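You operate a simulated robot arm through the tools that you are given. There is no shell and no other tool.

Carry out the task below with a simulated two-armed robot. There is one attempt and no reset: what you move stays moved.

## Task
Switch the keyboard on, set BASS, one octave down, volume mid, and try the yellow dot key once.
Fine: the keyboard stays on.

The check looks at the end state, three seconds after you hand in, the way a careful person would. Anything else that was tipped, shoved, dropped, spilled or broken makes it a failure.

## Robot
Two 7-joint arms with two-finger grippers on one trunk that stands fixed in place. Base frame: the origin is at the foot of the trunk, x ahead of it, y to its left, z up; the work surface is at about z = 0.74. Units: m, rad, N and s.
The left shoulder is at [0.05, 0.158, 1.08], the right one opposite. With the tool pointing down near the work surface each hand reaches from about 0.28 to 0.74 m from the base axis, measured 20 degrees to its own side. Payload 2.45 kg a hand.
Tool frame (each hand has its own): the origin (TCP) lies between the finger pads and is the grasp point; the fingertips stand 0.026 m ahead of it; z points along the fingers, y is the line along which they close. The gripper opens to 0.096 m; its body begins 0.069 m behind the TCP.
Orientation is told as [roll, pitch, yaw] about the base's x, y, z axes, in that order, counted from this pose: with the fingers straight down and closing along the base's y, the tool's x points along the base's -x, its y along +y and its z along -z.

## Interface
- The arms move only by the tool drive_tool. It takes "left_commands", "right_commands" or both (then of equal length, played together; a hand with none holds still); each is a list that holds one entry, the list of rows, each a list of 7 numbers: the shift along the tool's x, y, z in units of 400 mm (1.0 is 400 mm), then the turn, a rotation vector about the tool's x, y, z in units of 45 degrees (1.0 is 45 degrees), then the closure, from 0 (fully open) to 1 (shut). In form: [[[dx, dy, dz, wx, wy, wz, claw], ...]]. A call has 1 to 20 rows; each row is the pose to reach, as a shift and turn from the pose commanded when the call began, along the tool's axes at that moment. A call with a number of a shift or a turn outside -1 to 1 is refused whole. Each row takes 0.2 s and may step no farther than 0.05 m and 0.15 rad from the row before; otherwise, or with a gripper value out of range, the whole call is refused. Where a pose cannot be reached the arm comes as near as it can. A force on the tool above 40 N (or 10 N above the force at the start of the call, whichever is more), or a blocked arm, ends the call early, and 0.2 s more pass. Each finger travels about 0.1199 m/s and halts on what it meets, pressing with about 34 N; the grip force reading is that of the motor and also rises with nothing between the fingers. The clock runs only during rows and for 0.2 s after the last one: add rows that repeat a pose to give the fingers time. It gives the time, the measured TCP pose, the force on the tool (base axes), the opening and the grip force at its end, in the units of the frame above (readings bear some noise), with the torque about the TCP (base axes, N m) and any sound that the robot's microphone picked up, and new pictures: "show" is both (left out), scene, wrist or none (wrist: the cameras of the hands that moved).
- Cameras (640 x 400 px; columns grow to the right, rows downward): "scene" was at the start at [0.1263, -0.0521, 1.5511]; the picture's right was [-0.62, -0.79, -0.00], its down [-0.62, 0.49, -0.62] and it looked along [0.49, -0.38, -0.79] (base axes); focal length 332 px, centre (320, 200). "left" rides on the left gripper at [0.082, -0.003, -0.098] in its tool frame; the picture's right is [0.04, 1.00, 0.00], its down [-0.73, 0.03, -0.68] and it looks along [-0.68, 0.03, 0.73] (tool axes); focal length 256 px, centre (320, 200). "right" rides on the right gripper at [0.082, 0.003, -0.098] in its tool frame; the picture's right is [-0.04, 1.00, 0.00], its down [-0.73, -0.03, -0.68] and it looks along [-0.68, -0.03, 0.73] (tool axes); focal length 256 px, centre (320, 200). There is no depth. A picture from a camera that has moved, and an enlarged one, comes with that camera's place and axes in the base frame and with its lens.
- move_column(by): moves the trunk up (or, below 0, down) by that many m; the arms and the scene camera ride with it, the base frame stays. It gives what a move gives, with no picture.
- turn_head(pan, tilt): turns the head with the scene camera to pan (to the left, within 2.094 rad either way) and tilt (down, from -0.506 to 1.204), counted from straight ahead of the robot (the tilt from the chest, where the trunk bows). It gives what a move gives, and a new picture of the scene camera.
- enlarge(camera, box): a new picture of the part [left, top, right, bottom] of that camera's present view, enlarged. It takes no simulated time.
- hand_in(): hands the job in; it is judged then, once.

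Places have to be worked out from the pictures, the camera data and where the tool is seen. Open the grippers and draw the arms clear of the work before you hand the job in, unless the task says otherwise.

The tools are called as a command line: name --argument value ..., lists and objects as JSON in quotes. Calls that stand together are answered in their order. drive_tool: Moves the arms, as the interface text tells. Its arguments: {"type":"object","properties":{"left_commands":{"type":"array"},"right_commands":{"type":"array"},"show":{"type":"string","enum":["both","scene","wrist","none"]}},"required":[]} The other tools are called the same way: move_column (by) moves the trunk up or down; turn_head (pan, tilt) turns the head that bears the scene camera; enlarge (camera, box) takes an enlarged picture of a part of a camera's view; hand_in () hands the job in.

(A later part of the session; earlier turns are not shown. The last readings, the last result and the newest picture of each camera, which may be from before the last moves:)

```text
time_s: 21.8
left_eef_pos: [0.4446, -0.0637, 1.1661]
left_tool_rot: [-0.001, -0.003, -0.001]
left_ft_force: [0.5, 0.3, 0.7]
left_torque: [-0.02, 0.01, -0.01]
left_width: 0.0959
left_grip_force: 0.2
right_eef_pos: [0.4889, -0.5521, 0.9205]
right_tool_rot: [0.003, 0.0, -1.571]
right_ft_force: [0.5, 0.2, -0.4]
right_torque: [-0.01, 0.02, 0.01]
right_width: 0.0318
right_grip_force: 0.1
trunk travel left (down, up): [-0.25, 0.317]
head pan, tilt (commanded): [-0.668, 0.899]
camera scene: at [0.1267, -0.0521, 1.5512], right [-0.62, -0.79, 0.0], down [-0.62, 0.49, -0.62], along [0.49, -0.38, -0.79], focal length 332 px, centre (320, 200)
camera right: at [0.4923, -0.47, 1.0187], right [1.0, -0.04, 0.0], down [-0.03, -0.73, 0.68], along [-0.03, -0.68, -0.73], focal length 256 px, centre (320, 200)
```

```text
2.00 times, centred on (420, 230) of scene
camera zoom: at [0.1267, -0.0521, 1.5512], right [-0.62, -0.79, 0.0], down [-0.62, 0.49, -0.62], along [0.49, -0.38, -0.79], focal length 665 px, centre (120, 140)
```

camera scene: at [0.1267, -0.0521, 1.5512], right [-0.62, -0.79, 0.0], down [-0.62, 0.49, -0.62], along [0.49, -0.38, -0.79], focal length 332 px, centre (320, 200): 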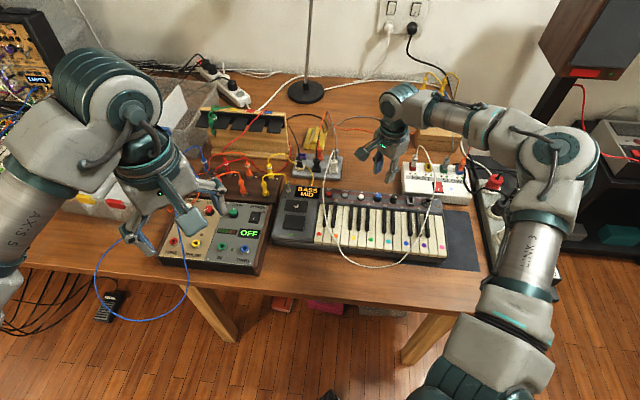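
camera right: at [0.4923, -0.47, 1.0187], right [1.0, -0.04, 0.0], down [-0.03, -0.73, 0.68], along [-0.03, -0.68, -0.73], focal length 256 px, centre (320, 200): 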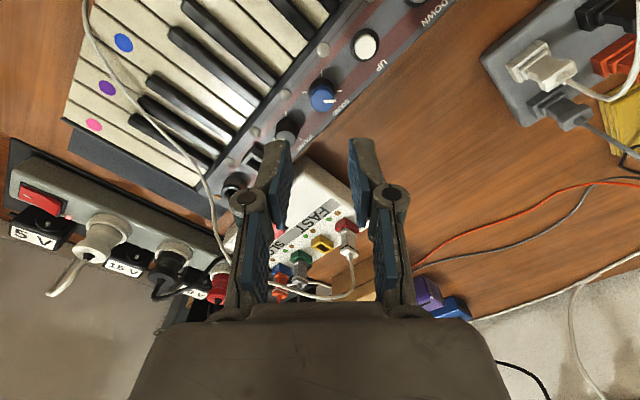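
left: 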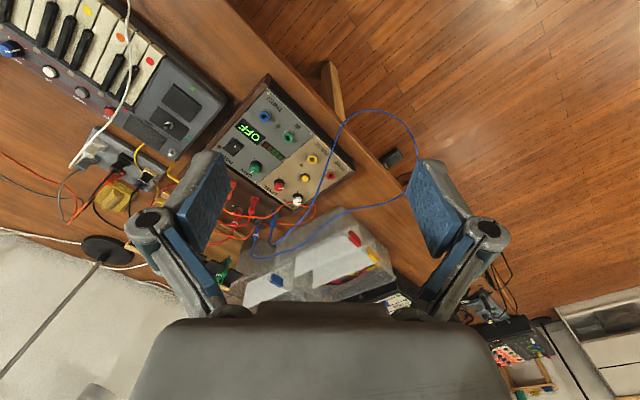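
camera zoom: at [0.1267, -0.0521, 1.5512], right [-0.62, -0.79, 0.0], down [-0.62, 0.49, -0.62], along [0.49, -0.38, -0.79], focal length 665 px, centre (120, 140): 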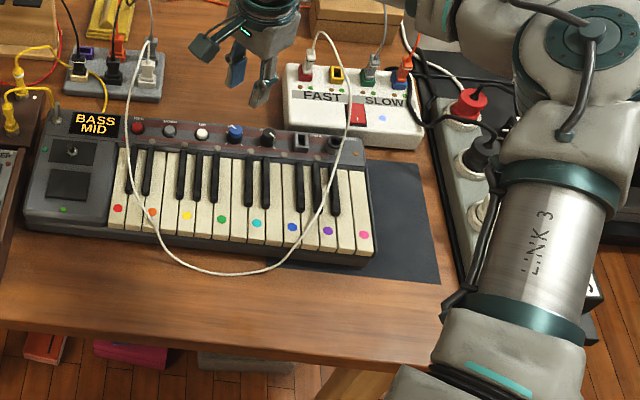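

The shift is small (roughly 4 mm), and SOUND sits squarely on BASS. Next I'll move over the VOLUME knob at about (0.4555, -0.5885). I'll try yaw -135° in free air so I can turn the knob 135° counter-clockwise in one grip.

drive_tool --right_commands '[[[-0.013, -0.012, 0, 0, 0, 0.143, 0.667], [-0.026, -0.024, 0, 0, 0, 0.286, 0.667], [-0.039, -0.036, 0, 0, 0, 0.429, 0.667], [-0.052, -0.048, 0, 0, 0, 0.571, 0.667], [-0.065, -0.06, 0, 0, 0, 0.714, 0.667], [-0.078, -0.073, 0, 0, 0, 0.857, 0.667], [-0.091, -0.085, 0, 0, 0, 1.0, 0.667]]]'

enlarge --camera "right" --box '[220, 60, 420, 185]'

enlarge --camera "scene" --box '[330, 130, 458, 210]'

```text
time_s: 23.4
left_eef_pos: [0.4442, -0.0648, 1.166]
left_tool_rot: [0.001, -0.002, 0.001]
left_ft_force: [0.7, -0.6, -0.1]
left_torque: [0.03, 0.03, 0.0]
left_width: 0.096
left_grip_force: 0.0
right_eef_pos: [0.4557, -0.5897, 0.9182]
right_tool_rot: [0.003, 0.002, -2.358]
right_ft_force: [0.6, 0.3, -0.1]
right_torque: [0.0, 0.02, 0.0]
right_width: 0.0321
right_grip_force: 0.0
trunk travel left (down, up): [-0.25, 0.317]
head pan, tilt (commanded): [-0.668, 0.899]
camera scene: at [0.1271, -0.0534, 1.5511], right [-0.62, -0.79, 0.0], down [-0.62, 0.49, -0.62], along [0.48, -0.38, -0.79], focal length 332 px, centre (320, 200)
camera right: at [0.5163, -0.5342, 1.0173], right [0.68, -0.74, 0.0], down [-0.54, -0.5, 0.68], along [-0.5, -0.46, -0.73], focal length 256 px, centre (320, 200)
```

scene: 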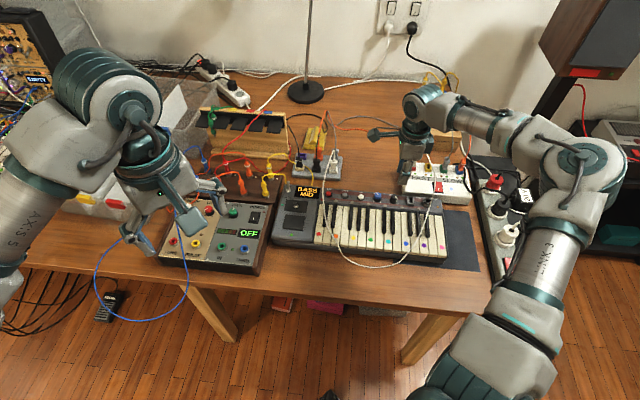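
right: 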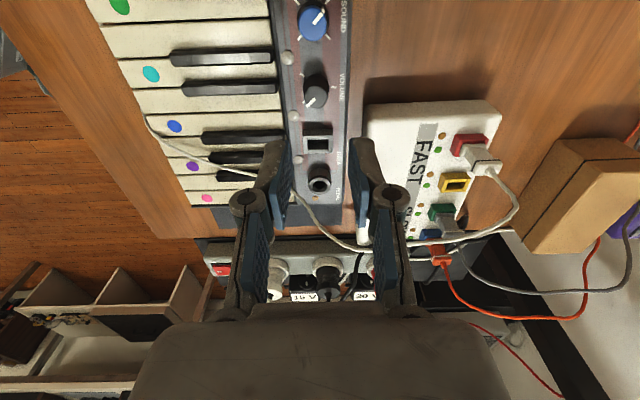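

```text
3.20 times, centred on (320, 122) of right
camera zoom: at [0.5163, -0.5342, 1.0173], right [0.68, -0.74, 0.0], down [-0.54, -0.5, 0.68], along [-0.5, -0.46, -0.73], focal length 819 px, centre (320, 448)
```

zoom: 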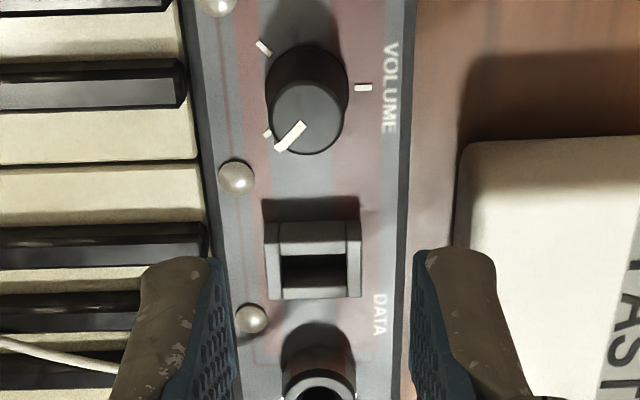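

```text
5.00 times, centred on (394, 170) of scene
camera zoom: at [0.1271, -0.0534, 1.5511], right [-0.62, -0.79, 0.0], down [-0.62, 0.49, -0.62], along [0.48, -0.38, -0.79], focal length 1662 px, centre (-50, 350)
```

zoom: 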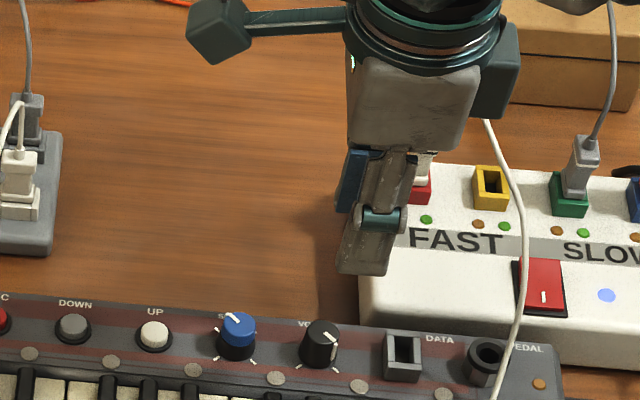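

Yaw -135° is reachable here. The VOLUME centre measures about 4 mm toward the front from my tool axis, so I'll correct that, come down to z about 0.85 and re-check.

drive_tool --right_commands '[[[0.0065, -0.0105, 0.06, 0, 0, 0, 0.667], [0.0065, -0.0105, 0.12, 0, 0, 0, 0.667], [0.0065, -0.0105, 0.17, 0, 0, 0, 0.667]]]'

enlarge --camera "right" --box '[220, 60, 420, 185]'

enlarge --camera "scene" --box '[350, 155, 430, 205]'

```text
time_s: 24.2
left_eef_pos: [0.4458, -0.0647, 1.1669]
left_tool_rot: [0.0, -0.002, 0.0]
left_ft_force: [-1.0, -0.3, 0.6]
left_torque: [0.0, -0.01, 0.0]
left_width: 0.0961
left_grip_force: 0.1
right_eef_pos: [0.454, -0.5859, 0.8504]
right_tool_rot: [0.0, 0.0, -2.358]
right_ft_force: [0.6, -0.3, -0.9]
right_torque: [0.01, -0.01, 0.02]
right_width: 0.0319
right_grip_force: 0.1
trunk travel left (down, up): [-0.25, 0.317]
head pan, tilt (commanded): [-0.668, 0.899]
camera scene: at [0.1279, -0.0537, 1.5509], right [-0.62, -0.79, 0.0], down [-0.62, 0.49, -0.62], along [0.48, -0.38, -0.79], focal length 332 px, centre (320, 200)
camera right: at [0.5153, -0.5298, 0.9488], right [0.68, -0.74, 0.0], down [-0.54, -0.5, 0.68], along [-0.5, -0.46, -0.73], focal length 256 px, centre (320, 200)
```

scene: 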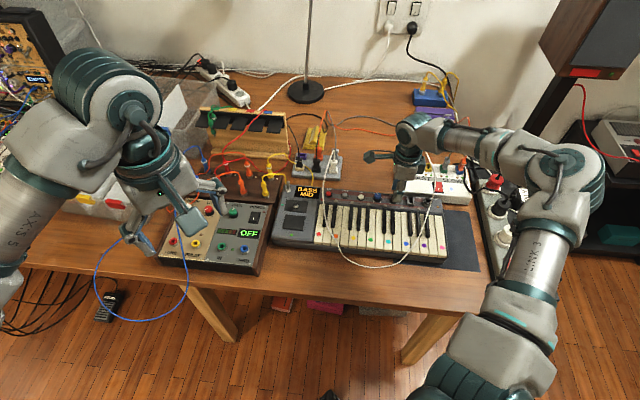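
right: 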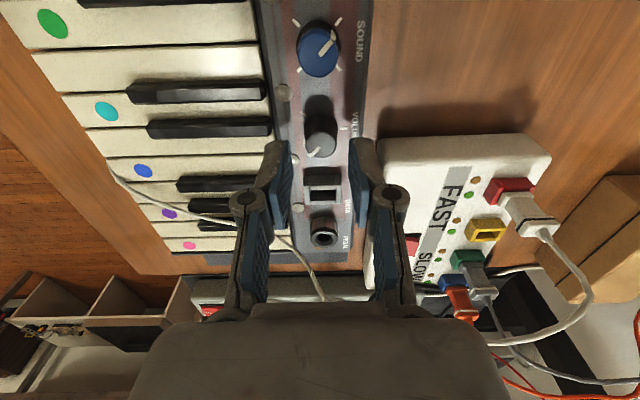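

```text
3.20 times, centred on (320, 122) of right
camera zoom: at [0.5153, -0.5298, 0.9488], right [0.68, -0.74, 0.0], down [-0.54, -0.5, 0.68], along [-0.5, -0.46, -0.73], focal length 819 px, centre (320, 448)
```

zoom: 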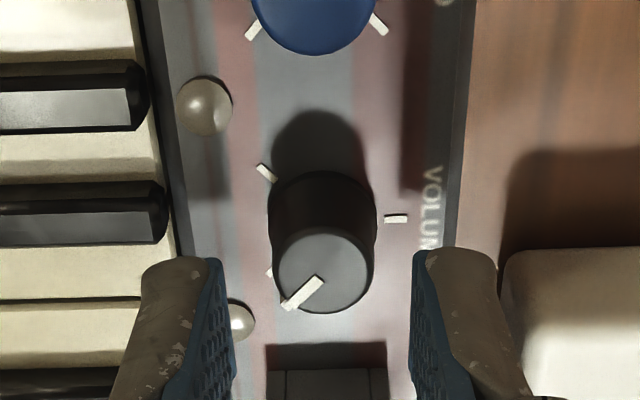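

```text
8.00 times, centred on (390, 180) of scene
camera zoom: at [0.1279, -0.0537, 1.5509], right [-0.62, -0.79, 0.0], down [-0.62, 0.49, -0.62], along [0.48, -0.38, -0.79], focal length 2658 px, centre (-240, 360)
```

zoom: 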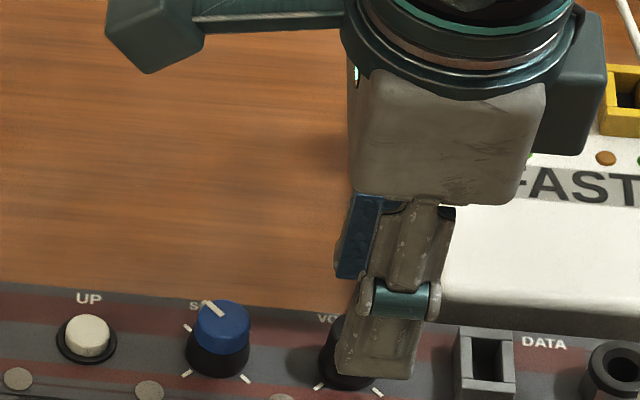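

The earlier creep fits a 3 mm axis offset during the SOUND turn, and the same offset shows here. I'll shift 3 mm along tool x to be truly centred, lower around VOLUME and grip.

drive_tool --right_commands '[[[0.0075, 0.002, 0.026, 0, 0, 0, 0.667], [0.0075, 0.002, 0.0535, 0, 0, 0, 0.667], [0.0075, 0.002, 0.0535, 0, 0, 0, 0.75], [0.0075, 0.002, 0.0535, 0, 0, 0, 0.85], [0.0075, 0.002, 0.0535, 0, 0, 0, 0.9], [0.0075, 0.002, 0.0535, 0, 0, 0, 0.9]]]'

enlarge --camera "right" --box '[220, 60, 420, 185]'

enlarge --camera "scene" --box '[270, 165, 430, 265]'

```text
time_s: 25.6
left_eef_pos: [0.4458, -0.0651, 1.1662]
left_tool_rot: [0.0, -0.002, 0.001]
left_ft_force: [-0.3, -0.6, 0.4]
left_torque: [0.0, 0.0, -0.02]
left_width: 0.0961
left_grip_force: 0.0
right_eef_pos: [0.4579, -0.5819, 0.8295]
right_tool_rot: [0.002, 0.002, -2.356]
right_ft_force: [1.2, -0.6, 0.5]
right_torque: [0.04, -0.07, -0.03]
right_width: 0.019
right_grip_force: 33.9
trunk travel left (down, up): [-0.25, 0.317]
head pan, tilt (commanded): [-0.668, 0.899]
camera scene: at [0.1277, -0.0536, 1.551], right [-0.62, -0.79, 0.0], down [-0.62, 0.49, -0.62], along [0.48, -0.38, -0.79], focal length 332 px, centre (320, 200)
camera right: at [0.5181, -0.5278, 0.9278], right [0.68, -0.74, 0.0], down [-0.54, -0.5, 0.68], along [-0.5, -0.46, -0.73], focal length 256 px, centre (320, 200)
```

scene: 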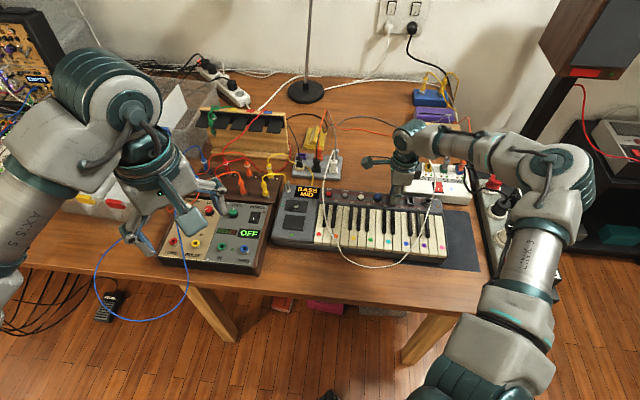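
right: 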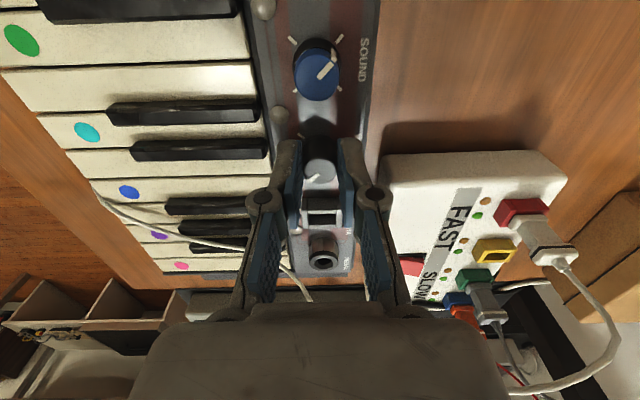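

```text
3.20 times, centred on (320, 122) of right
camera zoom: at [0.5181, -0.5278, 0.9278], right [0.68, -0.74, 0.0], down [-0.54, -0.5, 0.68], along [-0.5, -0.46, -0.73], focal length 819 px, centre (320, 448)
```

zoom: 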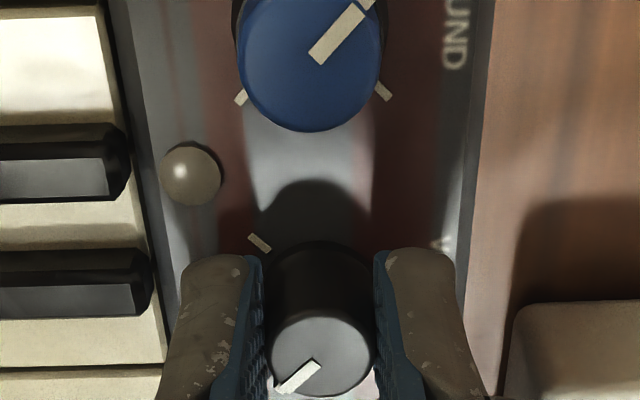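

```text
4.00 times, centred on (350, 215) of scene
camera zoom: at [0.1277, -0.0536, 1.551], right [-0.62, -0.79, 0.0], down [-0.62, 0.49, -0.62], along [0.48, -0.38, -0.79], focal length 1329 px, centre (200, 140)
```

zoom: 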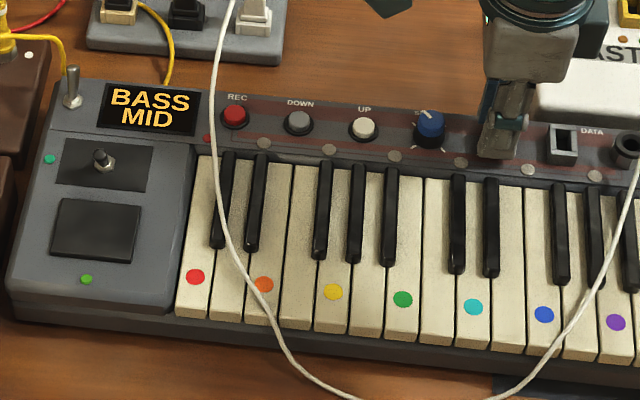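

Gripped with almost no side force and no shift of the keyboard. I'll turn counter-clockwise 45°, the first of three steps.

drive_tool --right_commands '[[[0, 0, 0, 0, 0, -0.143, 0.9], [0, 0, 0, 0, 0, -0.286, 0.9], [0, 0, 0, 0, 0, -0.429, 0.9], [0, 0, 0, 0, 0, -0.571, 0.9], [0, 0, 0, 0, 0, -0.714, 0.9], [0, 0, 0, 0, 0, -0.857, 0.9], [0, 0, 0, 0, 0, -1.0, 0.9]]]'

enlarge --camera "right" --box '[220, 60, 420, 185]'

enlarge --camera "scene" --box '[270, 165, 430, 265]'

```text
time_s: 27.2
left_eef_pos: [0.4452, -0.0643, 1.1663]
left_tool_rot: [-0.002, -0.003, 0.001]
left_ft_force: [0.5, -0.2, 0.1]
left_torque: [0.0, -0.03, -0.03]
left_width: 0.096
left_grip_force: 0.1
right_eef_pos: [0.4581, -0.5836, 0.829]
right_tool_rot: [0.001, -0.003, -1.57]
right_ft_force: [-0.5, 1.0, 4.6]
right_torque: [0.45, -0.08, -0.01]
right_width: 0.0188
right_grip_force: 33.7
trunk travel left (down, up): [-0.25, 0.317]
head pan, tilt (commanded): [-0.668, 0.899]
camera scene: at [0.1265, -0.052, 1.5512], right [-0.62, -0.79, 0.0], down [-0.62, 0.49, -0.62], along [0.49, -0.38, -0.79], focal length 332 px, centre (320, 200)
camera right: at [0.4607, -0.5012, 0.9276], right [1.0, -0.04, 0.0], down [-0.03, -0.73, 0.68], along [-0.02, -0.68, -0.73], focal length 256 px, centre (320, 200)
```

scene: 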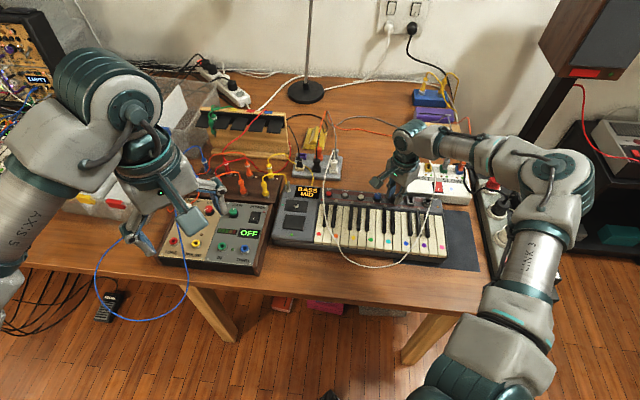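
right: 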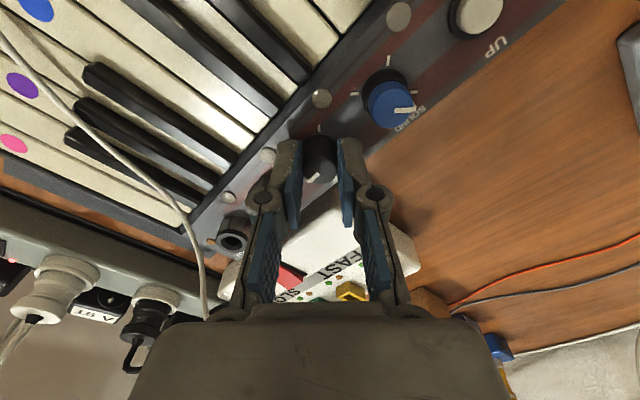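

```text
3.20 times, centred on (320, 122) of right
camera zoom: at [0.4607, -0.5012, 0.9276], right [1.0, -0.04, 0.0], down [-0.03, -0.73, 0.68], along [-0.02, -0.68, -0.73], focal length 819 px, centre (320, 448)
```

zoom: 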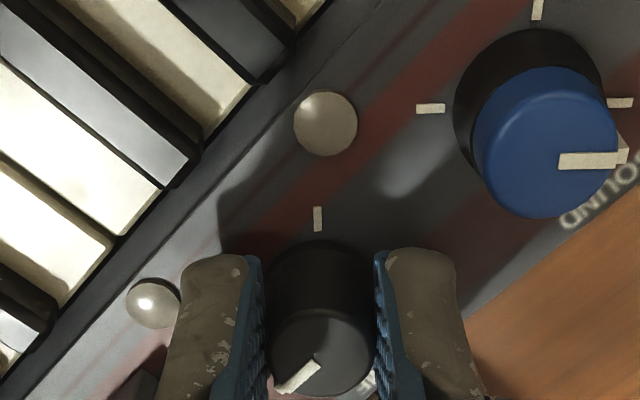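

```text
4.00 times, centred on (350, 215) of scene
camera zoom: at [0.1265, -0.052, 1.5512], right [-0.62, -0.79, 0.0], down [-0.62, 0.49, -0.62], along [0.49, -0.38, -0.79], focal length 1329 px, centre (200, 140)
```

zoom: 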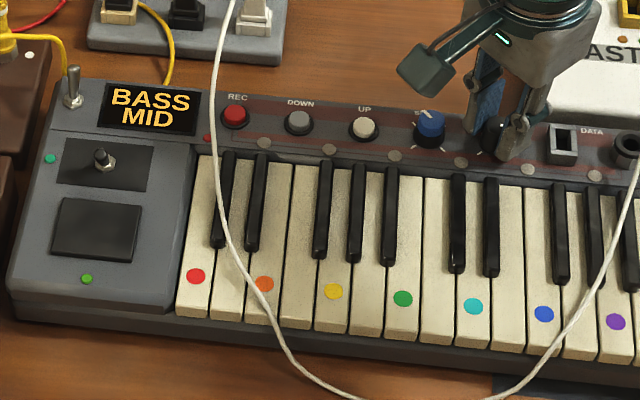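

The knob turned with the tool and the keyboard stayed put. I'll continue with the second 45°.

drive_tool --right_commands '[[[0, 0, 0, 0, 0, -0.143, 0.9], [0, 0, 0, 0, 0, -0.286, 0.9], [0, 0, 0, 0, 0, -0.429, 0.9], [0, 0, 0, 0, 0, -0.571, 0.9], [0, 0, 0, 0, 0, -0.714, 0.9], [0, 0, 0, 0, 0, -0.857, 0.9], [0, 0, 0, 0, 0, -1.0, 0.9]]]' --show "scene"

enlarge --camera "right" --box '[220, 60, 420, 185]'

enlarge --camera "scene" --box '[270, 165, 430, 265]'

```text
time_s: 28.8
left_eef_pos: [0.4446, -0.0636, 1.1668]
left_tool_rot: [-0.002, -0.002, 0.001]
left_ft_force: [1.2, 0.6, 1.6]
left_torque: [0.02, -0.02, -0.05]
left_width: 0.0961
left_grip_force: 0.0
right_eef_pos: [0.4576, -0.584, 0.8283]
right_tool_rot: [-0.001, -0.002, -0.782]
right_ft_force: [-5.2, 2.6, 3.4]
right_torque: [0.23, 0.34, 0.01]
right_width: 0.0189
right_grip_force: 34.2
trunk travel left (down, up): [-0.25, 0.317]
head pan, tilt (commanded): [-0.668, 0.899]
camera scene: at [0.1258, -0.0517, 1.5512], right [-0.62, -0.79, 0.0], down [-0.62, 0.49, -0.62], along [0.49, -0.38, -0.79], focal length 332 px, centre (320, 200)
```

scene: 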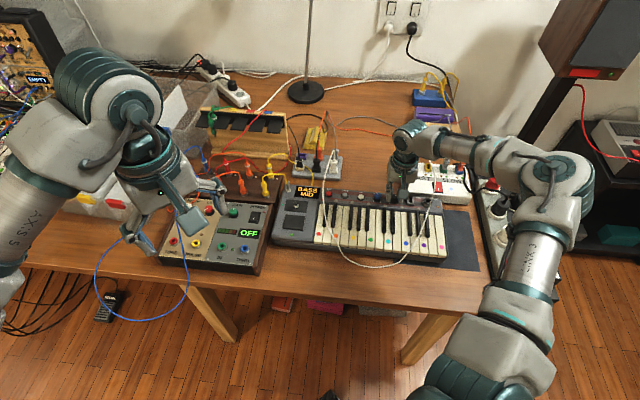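

```text
3.20 times, centred on (320, 122) of right
camera zoom: at [0.4017, -0.5232, 0.9276], right [0.73, 0.68, 0.0], down [0.5, -0.54, 0.68], along [0.46, -0.5, -0.73], focal length 819 px, centre (320, 448)
```

zoom: 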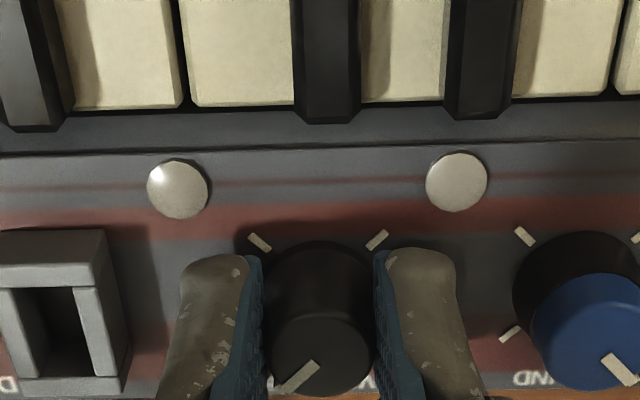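

```text
4.00 times, centred on (350, 215) of scene
camera zoom: at [0.1258, -0.0517, 1.5512], right [-0.62, -0.79, 0.0], down [-0.62, 0.49, -0.62], along [0.49, -0.38, -0.79], focal length 1329 px, centre (200, 140)
```

zoom: 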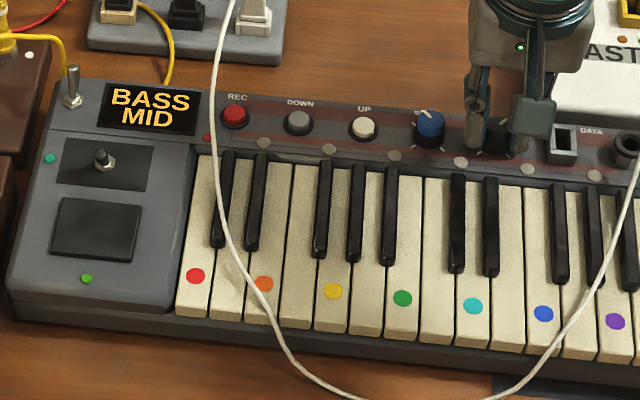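

Still steady. Now the last 45° brings the VOLUME pointer to the back (mid) tick.

drive_tool --right_commands '[[[0, 0, 0, 0, 0, -0.143, 0.9], [0, 0, 0, 0, 0, -0.286, 0.9], [0, 0, 0, 0, 0, -0.429, 0.9], [0, 0, 0, 0, 0, -0.571, 0.9], [0, 0, 0, 0, 0, -0.714, 0.9], [0, 0, 0, 0, 0, -0.857, 0.9], [0, 0, 0, 0, 0, -1.0, 0.9]]]' --show "scene"

enlarge --camera "right" --box '[220, 60, 420, 185]'

enlarge --camera "scene" --box '[270, 165, 430, 265]'

```text
time_s: 30.4
left_eef_pos: [0.4443, -0.0653, 1.166]
left_tool_rot: [-0.003, -0.002, 0.0]
left_ft_force: [-1.0, 0.5, 0.6]
left_torque: [0.02, -0.01, 0.0]
left_width: 0.0963
left_grip_force: 0.1
right_eef_pos: [0.4558, -0.5833, 0.8281]
right_tool_rot: [-0.002, -0.003, 0.0]
right_ft_force: [-7.4, -1.5, 4.6]
right_torque: [-0.07, -0.29, 0.0]
right_width: 0.019
right_grip_force: 34.4
trunk travel left (down, up): [-0.25, 0.317]
head pan, tilt (commanded): [-0.668, 0.899]
camera scene: at [0.1251, -0.0527, 1.5513], right [-0.62, -0.79, 0.0], down [-0.62, 0.49, -0.62], along [0.49, -0.38, -0.79], focal length 332 px, centre (320, 200)
```

scene: 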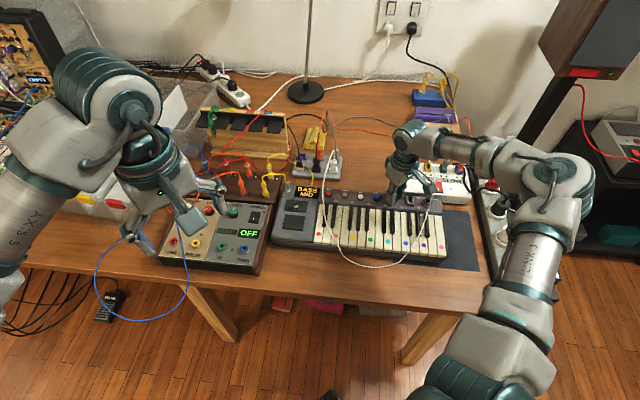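

```text
3.20 times, centred on (320, 122) of right
camera zoom: at [0.3753, -0.5804, 0.9274], right [0.04, 1.0, 0.0], down [0.73, -0.03, 0.68], along [0.68, -0.03, -0.73], focal length 819 px, centre (320, 448)
```

zoom: 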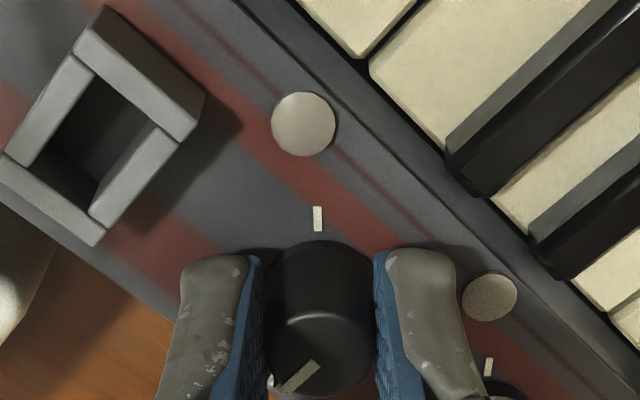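

```text
4.00 times, centred on (350, 215) of scene
camera zoom: at [0.1251, -0.0527, 1.5513], right [-0.62, -0.79, 0.0], down [-0.62, 0.49, -0.62], along [0.49, -0.38, -0.79], focal length 1329 px, centre (200, 140)
```

zoom: 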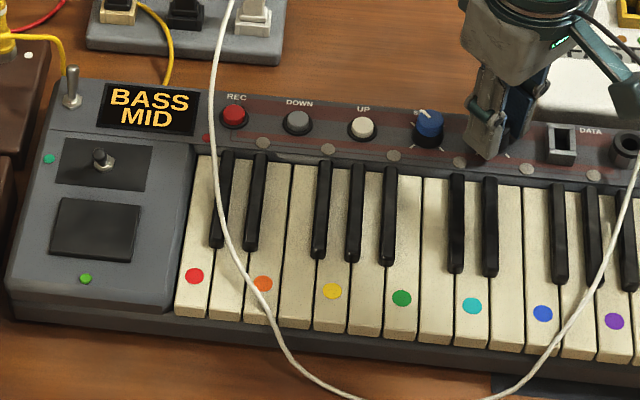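

The third turn is done and the display still reads BASS / MID. I'll open the fingers and rise straight up to verify the pointer.

drive_tool --right_commands '[[[0, 0, 0, 0, 0, 0, 0.8], [0, 0, 0, 0, 0, 0, 0.667], [0, 0, 0, 0, 0, 0, 0.667], [0, 0, -0.06, 0, 0, 0, 0.667], [0, 0, -0.13, 0, 0, 0, 0.667], [0, 0, -0.22, 0, 0, 0, 0.667]]]'

enlarge --camera "right" --box '[220, 40, 420, 165]'

enlarge --camera "scene" --box '[360, 185, 408, 215]'

enlarge --camera "scene" --box '[270, 165, 430, 265]'

```text
time_s: 31.8
left_eef_pos: [0.4433, -0.064, 1.1671]
left_tool_rot: [-0.002, -0.002, 0.001]
left_ft_force: [0.6, 0.8, -0.5]
left_torque: [0.01, -0.02, 0.02]
left_width: 0.0961
left_grip_force: 0.2
right_eef_pos: [0.4577, -0.5836, 0.9166]
right_tool_rot: [-0.002, -0.002, 0.001]
right_ft_force: [-1.1, -0.1, 0.7]
right_torque: [0.0, 0.02, 0.01]
right_width: 0.032
right_grip_force: 0.0
trunk travel left (down, up): [-0.25, 0.317]
head pan, tilt (commanded): [-0.668, 0.899]
camera scene: at [0.1266, -0.0525, 1.5512], right [-0.62, -0.79, 0.0], down [-0.62, 0.49, -0.62], along [0.49, -0.38, -0.79], focal length 332 px, centre (320, 200)
camera right: at [0.3753, -0.5798, 1.015], right [0.04, 1.0, 0.0], down [0.73, -0.03, 0.68], along [0.68, -0.03, -0.73], focal length 256 px, centre (320, 200)
```

scene: 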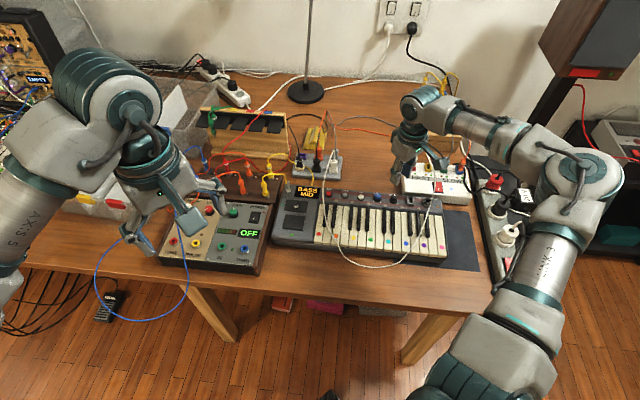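
right: 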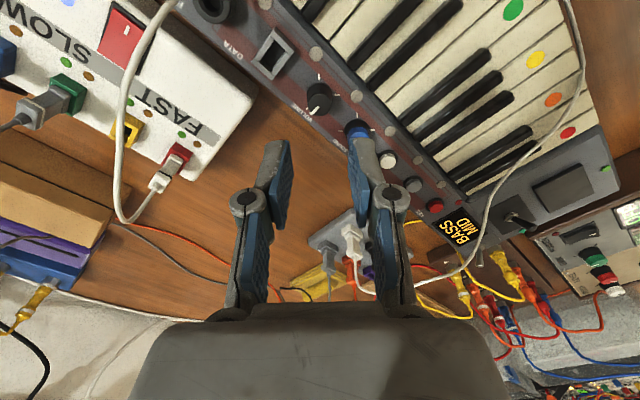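

```text
3.20 times, centred on (320, 102) of right
camera zoom: at [0.3753, -0.5798, 1.015], right [0.04, 1.0, 0.0], down [0.73, -0.03, 0.68], along [0.68, -0.03, -0.73], focal length 819 px, centre (320, 512)
```

zoom: 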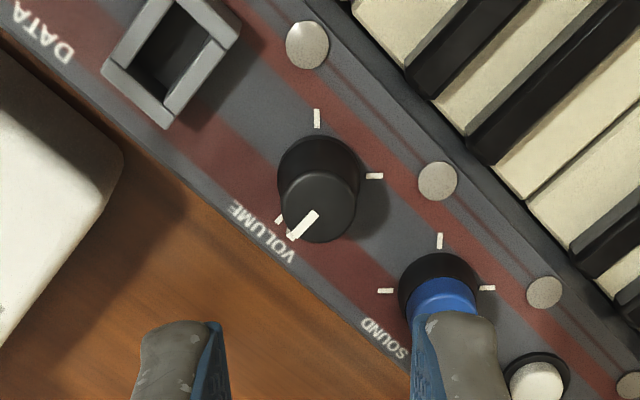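

```text
13.33 times, centred on (384, 200) of scene
camera zoom: at [0.1266, -0.0525, 1.5512], right [-0.62, -0.79, 0.0], down [-0.62, 0.49, -0.62], along [0.49, -0.38, -0.79], focal length 4431 px, centre (-533, 200)
```

zoom: 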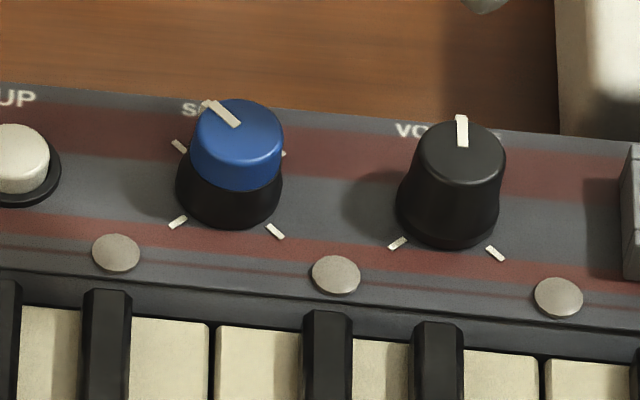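

```text
4.00 times, centred on (350, 215) of scene
camera zoom: at [0.1266, -0.0525, 1.5512], right [-0.62, -0.79, 0.0], down [-0.62, 0.49, -0.62], along [0.49, -0.38, -0.79], focal length 1329 px, centre (200, 140)
```

zoom: 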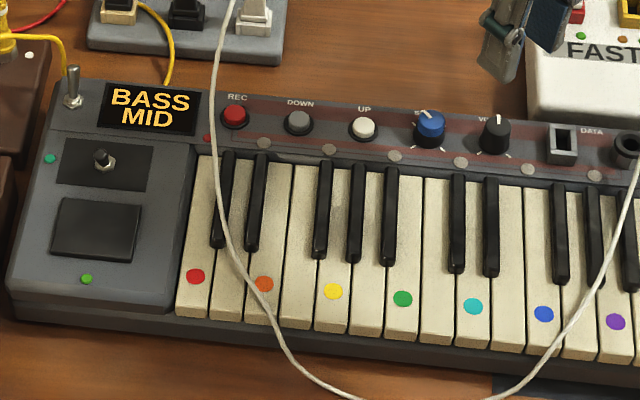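

Both knobs look right: SOUND on BASS, and VOLUME straight back on the mid tick. Next I'll close the gripper and hover over the DOWN button at about (0.559, -0.487), yawed -45°.

drive_tool --right_commands '[[[-0.02, 0.02, -0.034, 0, 0, 0.143, 0.667], [-0.06, 0.058, -0.034, 0, 0, 0.286, 0.667], [-0.1, 0.096, -0.034, 0, 0, 0.429, 0.8], [-0.14, 0.134, -0.034, 0, 0, 0.571, 1], [-0.18, 0.172, -0.034, 0, 0, 0.714, 1], [-0.216, 0.207, -0.034, 0, 0, 0.857, 1], [-0.2525, 0.2415, -0.034, 0, 0, 1.0, 1]]]'

enlarge --camera "right" --box '[200, 40, 440, 190]'

enlarge --camera "scene" --box '[280, 140, 408, 220]'

```text
time_s: 33.4
left_eef_pos: [0.4468, -0.0621, 1.1651]
left_tool_rot: [-0.004, 0.002, -0.001]
left_ft_force: [0.1, 0.1, 0.0]
left_torque: [0.0, 0.01, -0.01]
left_width: 0.0959
left_grip_force: 0.1
right_eef_pos: [0.5565, -0.4861, 0.9312]
right_tool_rot: [0.0, -0.002, -0.787]
right_ft_force: [-0.3, 0.4, 0.1]
right_torque: [-0.03, 0.05, -0.01]
right_width: 0.0
right_grip_force: 28.8
trunk travel left (down, up): [-0.25, 0.317]
head pan, tilt (commanded): [-0.668, 0.899]
camera scene: at [0.1292, -0.0514, 1.5509], right [-0.62, -0.79, 0.0], down [-0.62, 0.49, -0.62], along [0.48, -0.38, -0.79], focal length 332 px, centre (320, 200)
camera right: at [0.5025, -0.4255, 1.0289], right [0.74, 0.68, 0.0], down [0.5, -0.54, 0.68], along [0.46, -0.5, -0.73], focal length 256 px, centre (320, 200)
```

scene: 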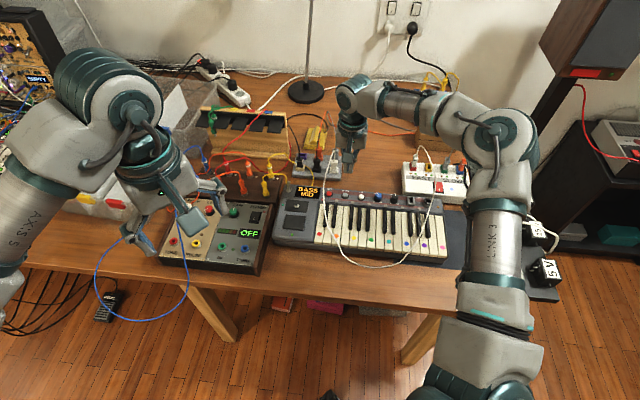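
right: 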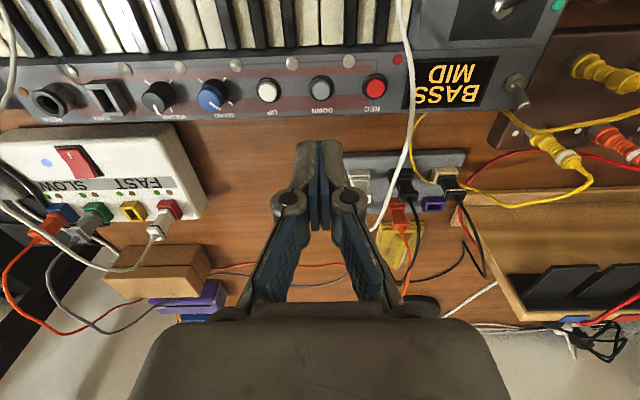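

```text
2.67 times, centred on (320, 115) of right
camera zoom: at [0.5025, -0.4255, 1.0289], right [0.74, 0.68, 0.0], down [0.5, -0.54, 0.68], along [0.46, -0.5, -0.73], focal length 683 px, centre (320, 427)
```

zoom: 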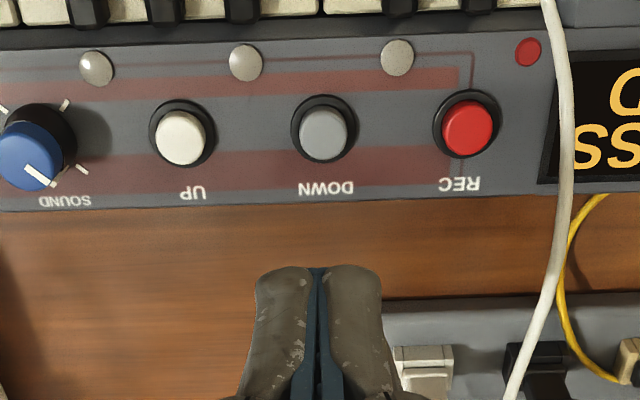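

```text
5.00 times, centred on (344, 180) of scene
camera zoom: at [0.1292, -0.0514, 1.5509], right [-0.62, -0.79, 0.0], down [-0.62, 0.49, -0.62], along [0.48, -0.38, -0.79], focal length 1662 px, centre (200, 300)
```

zoom: 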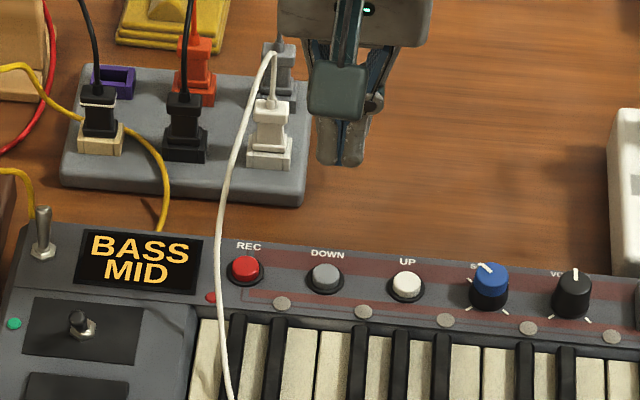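

DOWN is directly under the tool axis, within about 0.5 mm. I'll lower to a few millimetres above the button and check reach and contact.

drive_tool --right_commands '[[[0, 0, 0.08, 0, 0, 0, 1], [0, 0, 0.16, 0, 0, 0, 1], [0, 0, 0.225, 0, 0, 0, 1]]]' --show "scene"

enlarge --camera "right" --box '[240, 70, 400, 170]'

enlarge --camera "scene" --box '[300, 160, 380, 210]'

```text
time_s: 34.2
left_eef_pos: [0.4464, -0.0658, 1.1672]
left_tool_rot: [0.0, -0.002, 0.0]
left_ft_force: [-0.3, 0.0, -0.2]
left_torque: [0.03, -0.03, 0.0]
left_width: 0.0958
left_grip_force: 0.1
right_eef_pos: [0.5588, -0.4886, 0.8404]
right_tool_rot: [0.002, -0.002, -0.785]
right_ft_force: [-0.1, 0.3, 0.3]
right_torque: [-0.05, -0.03, 0.02]
right_width: 0.0
right_grip_force: 28.3
trunk travel left (down, up): [-0.25, 0.317]
head pan, tilt (commanded): [-0.668, 0.899]
camera scene: at [0.1288, -0.0531, 1.5509], right [-0.62, -0.79, 0.0], down [-0.62, 0.49, -0.62], along [0.48, -0.38, -0.79], focal length 332 px, centre (320, 200)
```

scene: 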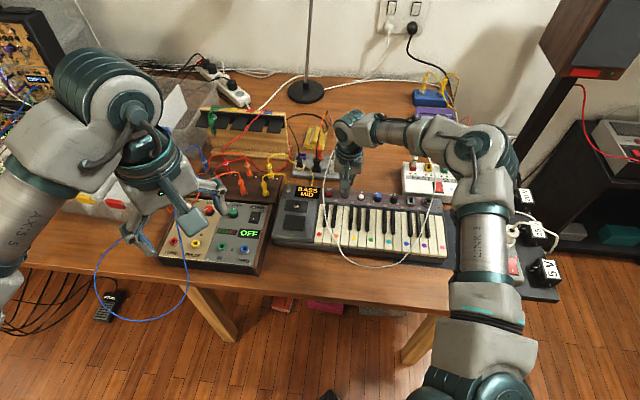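

```text
4.00 times, centred on (320, 120) of right
camera zoom: at [0.5042, -0.4276, 0.9382], right [0.74, 0.68, 0.0], down [0.5, -0.54, 0.68], along [0.46, -0.5, -0.73], focal length 1024 px, centre (320, 520)
```

zoom: 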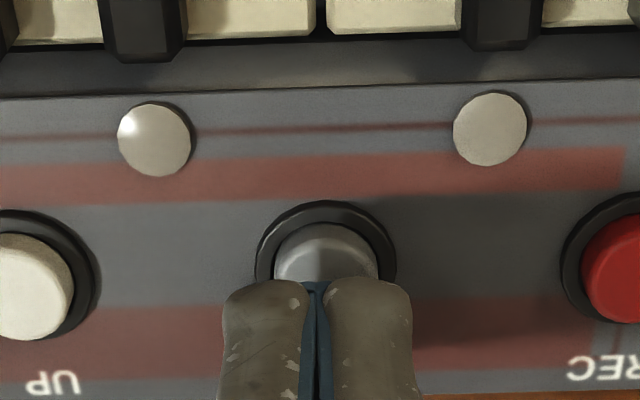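

```text
8.00 times, centred on (340, 185) of scene
camera zoom: at [0.1288, -0.0531, 1.5509], right [-0.62, -0.79, 0.0], down [-0.62, 0.49, -0.62], along [0.48, -0.38, -0.79], focal length 2658 px, centre (160, 320)
```

zoom: 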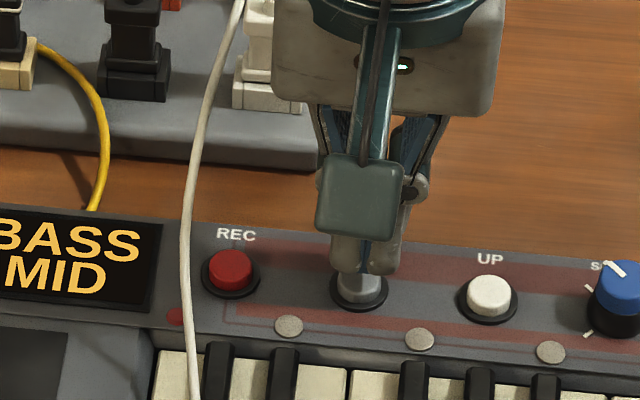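

Still no contact, and the button centre is about 4 mm toward the front. I'll nudge there and press down in small steps, staying down to see if it registers.

drive_tool --right_commands '[[[0.01, 0, 0.005, 0, 0, 0, 1], [0.01, 0, 0.0125, 0, 0, 0, 1], [0.01, 0, 0.02, 0, 0, 0, 1], [0.01, 0, 0.0275, 0, 0, 0, 1]]]' --show "scene"

enlarge --camera "scene" --box '[270, 165, 398, 245]'

enlarge --camera "right" --box '[240, 70, 400, 170]'

```text
time_s: 35.2
left_eef_pos: [0.4464, -0.065, 1.1658]
left_tool_rot: [-0.001, -0.002, 0.001]
left_ft_force: [-1.0, -0.4, 0.3]
left_torque: [0.01, -0.03, 0.03]
left_width: 0.0963
left_grip_force: 0.0
right_eef_pos: [0.5571, -0.4848, 0.8277]
right_tool_rot: [0.0, -0.002, -0.786]
right_ft_force: [-0.9, 0.9, -0.1]
right_torque: [0.02, 0.0, 0.02]
right_width: 0.0002
right_grip_force: 28.6
trunk travel left (down, up): [-0.25, 0.317]
head pan, tilt (commanded): [-0.668, 0.899]
camera scene: at [0.1284, -0.0524, 1.551], right [-0.62, -0.79, 0.0], down [-0.62, 0.49, -0.62], along [0.48, -0.38, -0.79], focal length 332 px, centre (320, 200)
```

scene: 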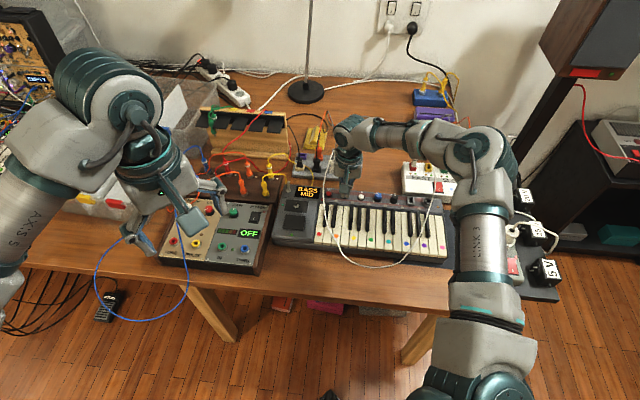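

```text
5.00 times, centred on (334, 205) of scene
camera zoom: at [0.1284, -0.0524, 1.551], right [-0.62, -0.79, 0.0], down [-0.62, 0.49, -0.62], along [0.48, -0.38, -0.79], focal length 1662 px, centre (250, 175)
```

zoom: 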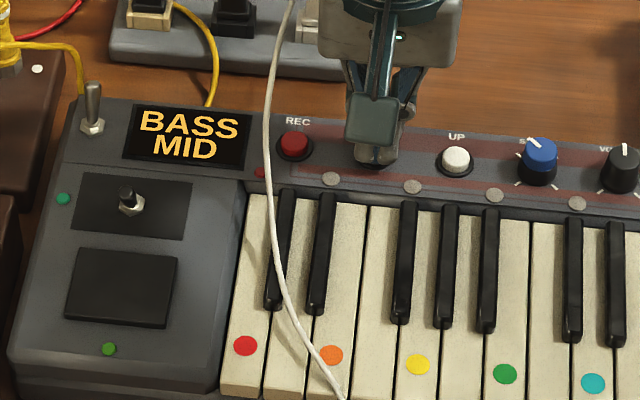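

```text
4.00 times, centred on (320, 120) of right
camera zoom: at [0.5014, -0.4243, 0.9273], right [0.74, 0.68, 0.0], down [0.5, -0.54, 0.68], along [0.46, -0.5, -0.73], focal length 1024 px, centre (320, 520)
```

zoom: 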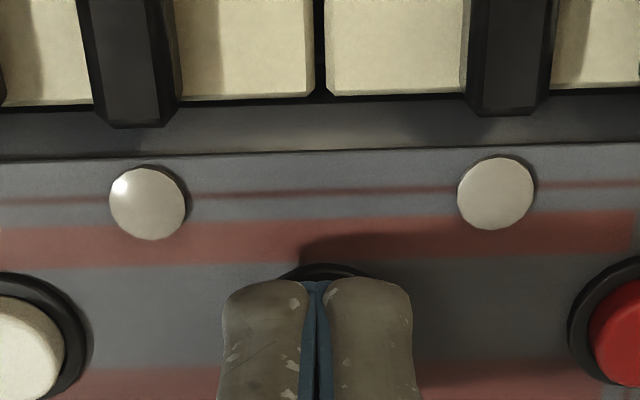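

No contact force yet at fingertip z of about 0.802. I'll continue down in 1 mm steps.

drive_tool --right_commands '[[[0, 0, 0.0025, 0, 0, 0, 1], [0, 0, 0.005, 0, 0, 0, 1], [0, 0, 0.0075, 0, 0, 0, 1], [0, 0, 0.01, 0, 0, 0, 1]]]' --show "none"

enlarge --camera "scene" --box '[270, 165, 398, 245]'

```text
time_s: 36.2
left_eef_pos: [0.4457, -0.0644, 1.1661]
left_tool_rot: [0.002, -0.002, -0.001]
left_ft_force: [0.4, 0.1, -0.1]
left_torque: [0.01, 0.02, 0.0]
left_width: 0.0959
left_grip_force: 0.1
right_eef_pos: [0.5557, -0.4847, 0.8264]
right_tool_rot: [0.0, 0.0, -0.785]
right_ft_force: [-0.6, 1.4, 0.3]
right_torque: [-0.02, 0.02, 0.01]
right_width: 0.006
right_grip_force: 28.9
trunk travel left (down, up): [-0.25, 0.317]
head pan, tilt (commanded): [-0.668, 0.899]
```

```text
5.00 times, centred on (334, 205) of scene
camera zoom: at [0.1281, -0.0522, 1.551], right [-0.62, -0.79, 0.0], down [-0.62, 0.49, -0.62], along [0.48, -0.38, -0.79], focal length 1662 px, centre (250, 175)
```

zoom: 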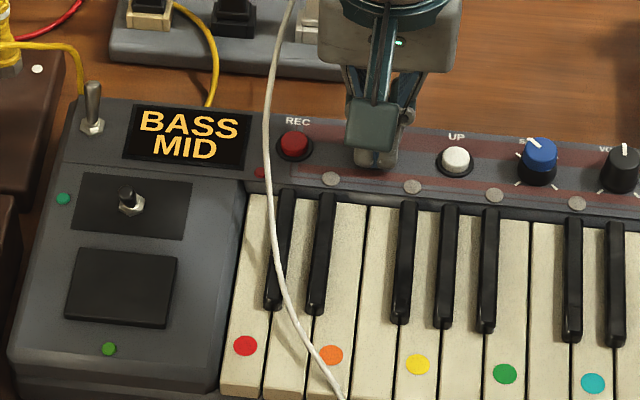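

The gripper width reads 6 mm with almost no force, which is odd; the fingers may be spreading over the button's edge. I'll look closely before pressing further.

enlarge --camera "right" --box '[260, 90, 380, 165]'

enlarge --camera "scene" --box '[325, 175, 373, 205]'

enlarge --camera "left" --box '[60, 60, 160, 122]'

```text
5.33 times, centred on (320, 128) of right
camera zoom: at [0.5007, -0.4237, 0.9244], right [0.74, 0.68, 0.0], down [0.5, -0.54, 0.68], along [0.46, -0.5, -0.73], focal length 1365 px, centre (320, 587)
```

zoom: 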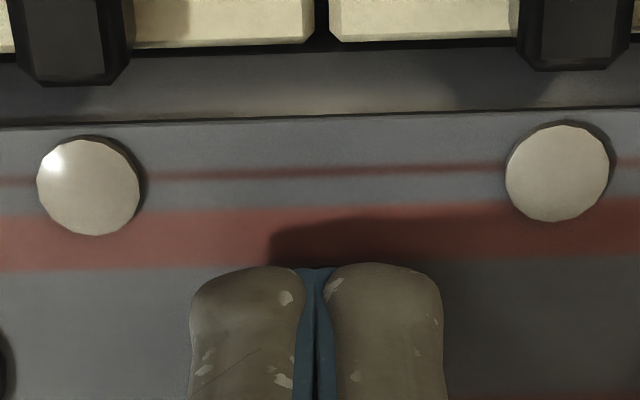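

```text
13.33 times, centred on (349, 190) of scene
camera zoom: at [0.1281, -0.0522, 1.551], right [-0.62, -0.79, 0.0], down [-0.62, 0.49, -0.62], along [0.48, -0.38, -0.79], focal length 4431 px, centre (-67, 333)
```

zoom: 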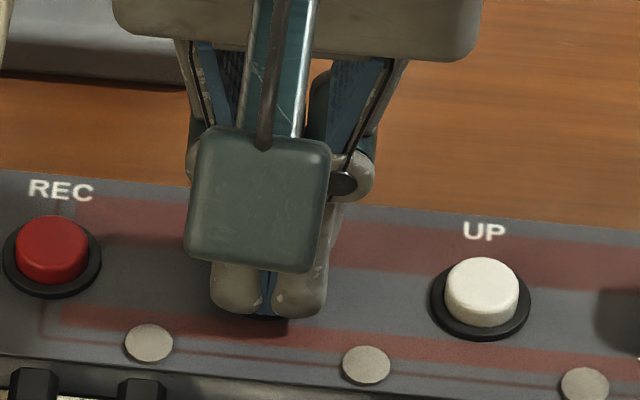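

```text
6.40 times, centred on (110, 91) of left
camera zoom: at [0.3648, -0.068, 1.2646], right [-0.04, 1.0, 0.0], down [0.73, 0.03, 0.68], along [0.68, 0.03, -0.73], focal length 1638 px, centre (1664, 898)
```

zoom: 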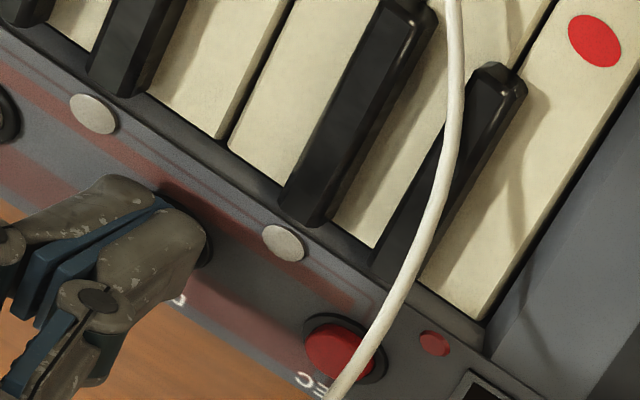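

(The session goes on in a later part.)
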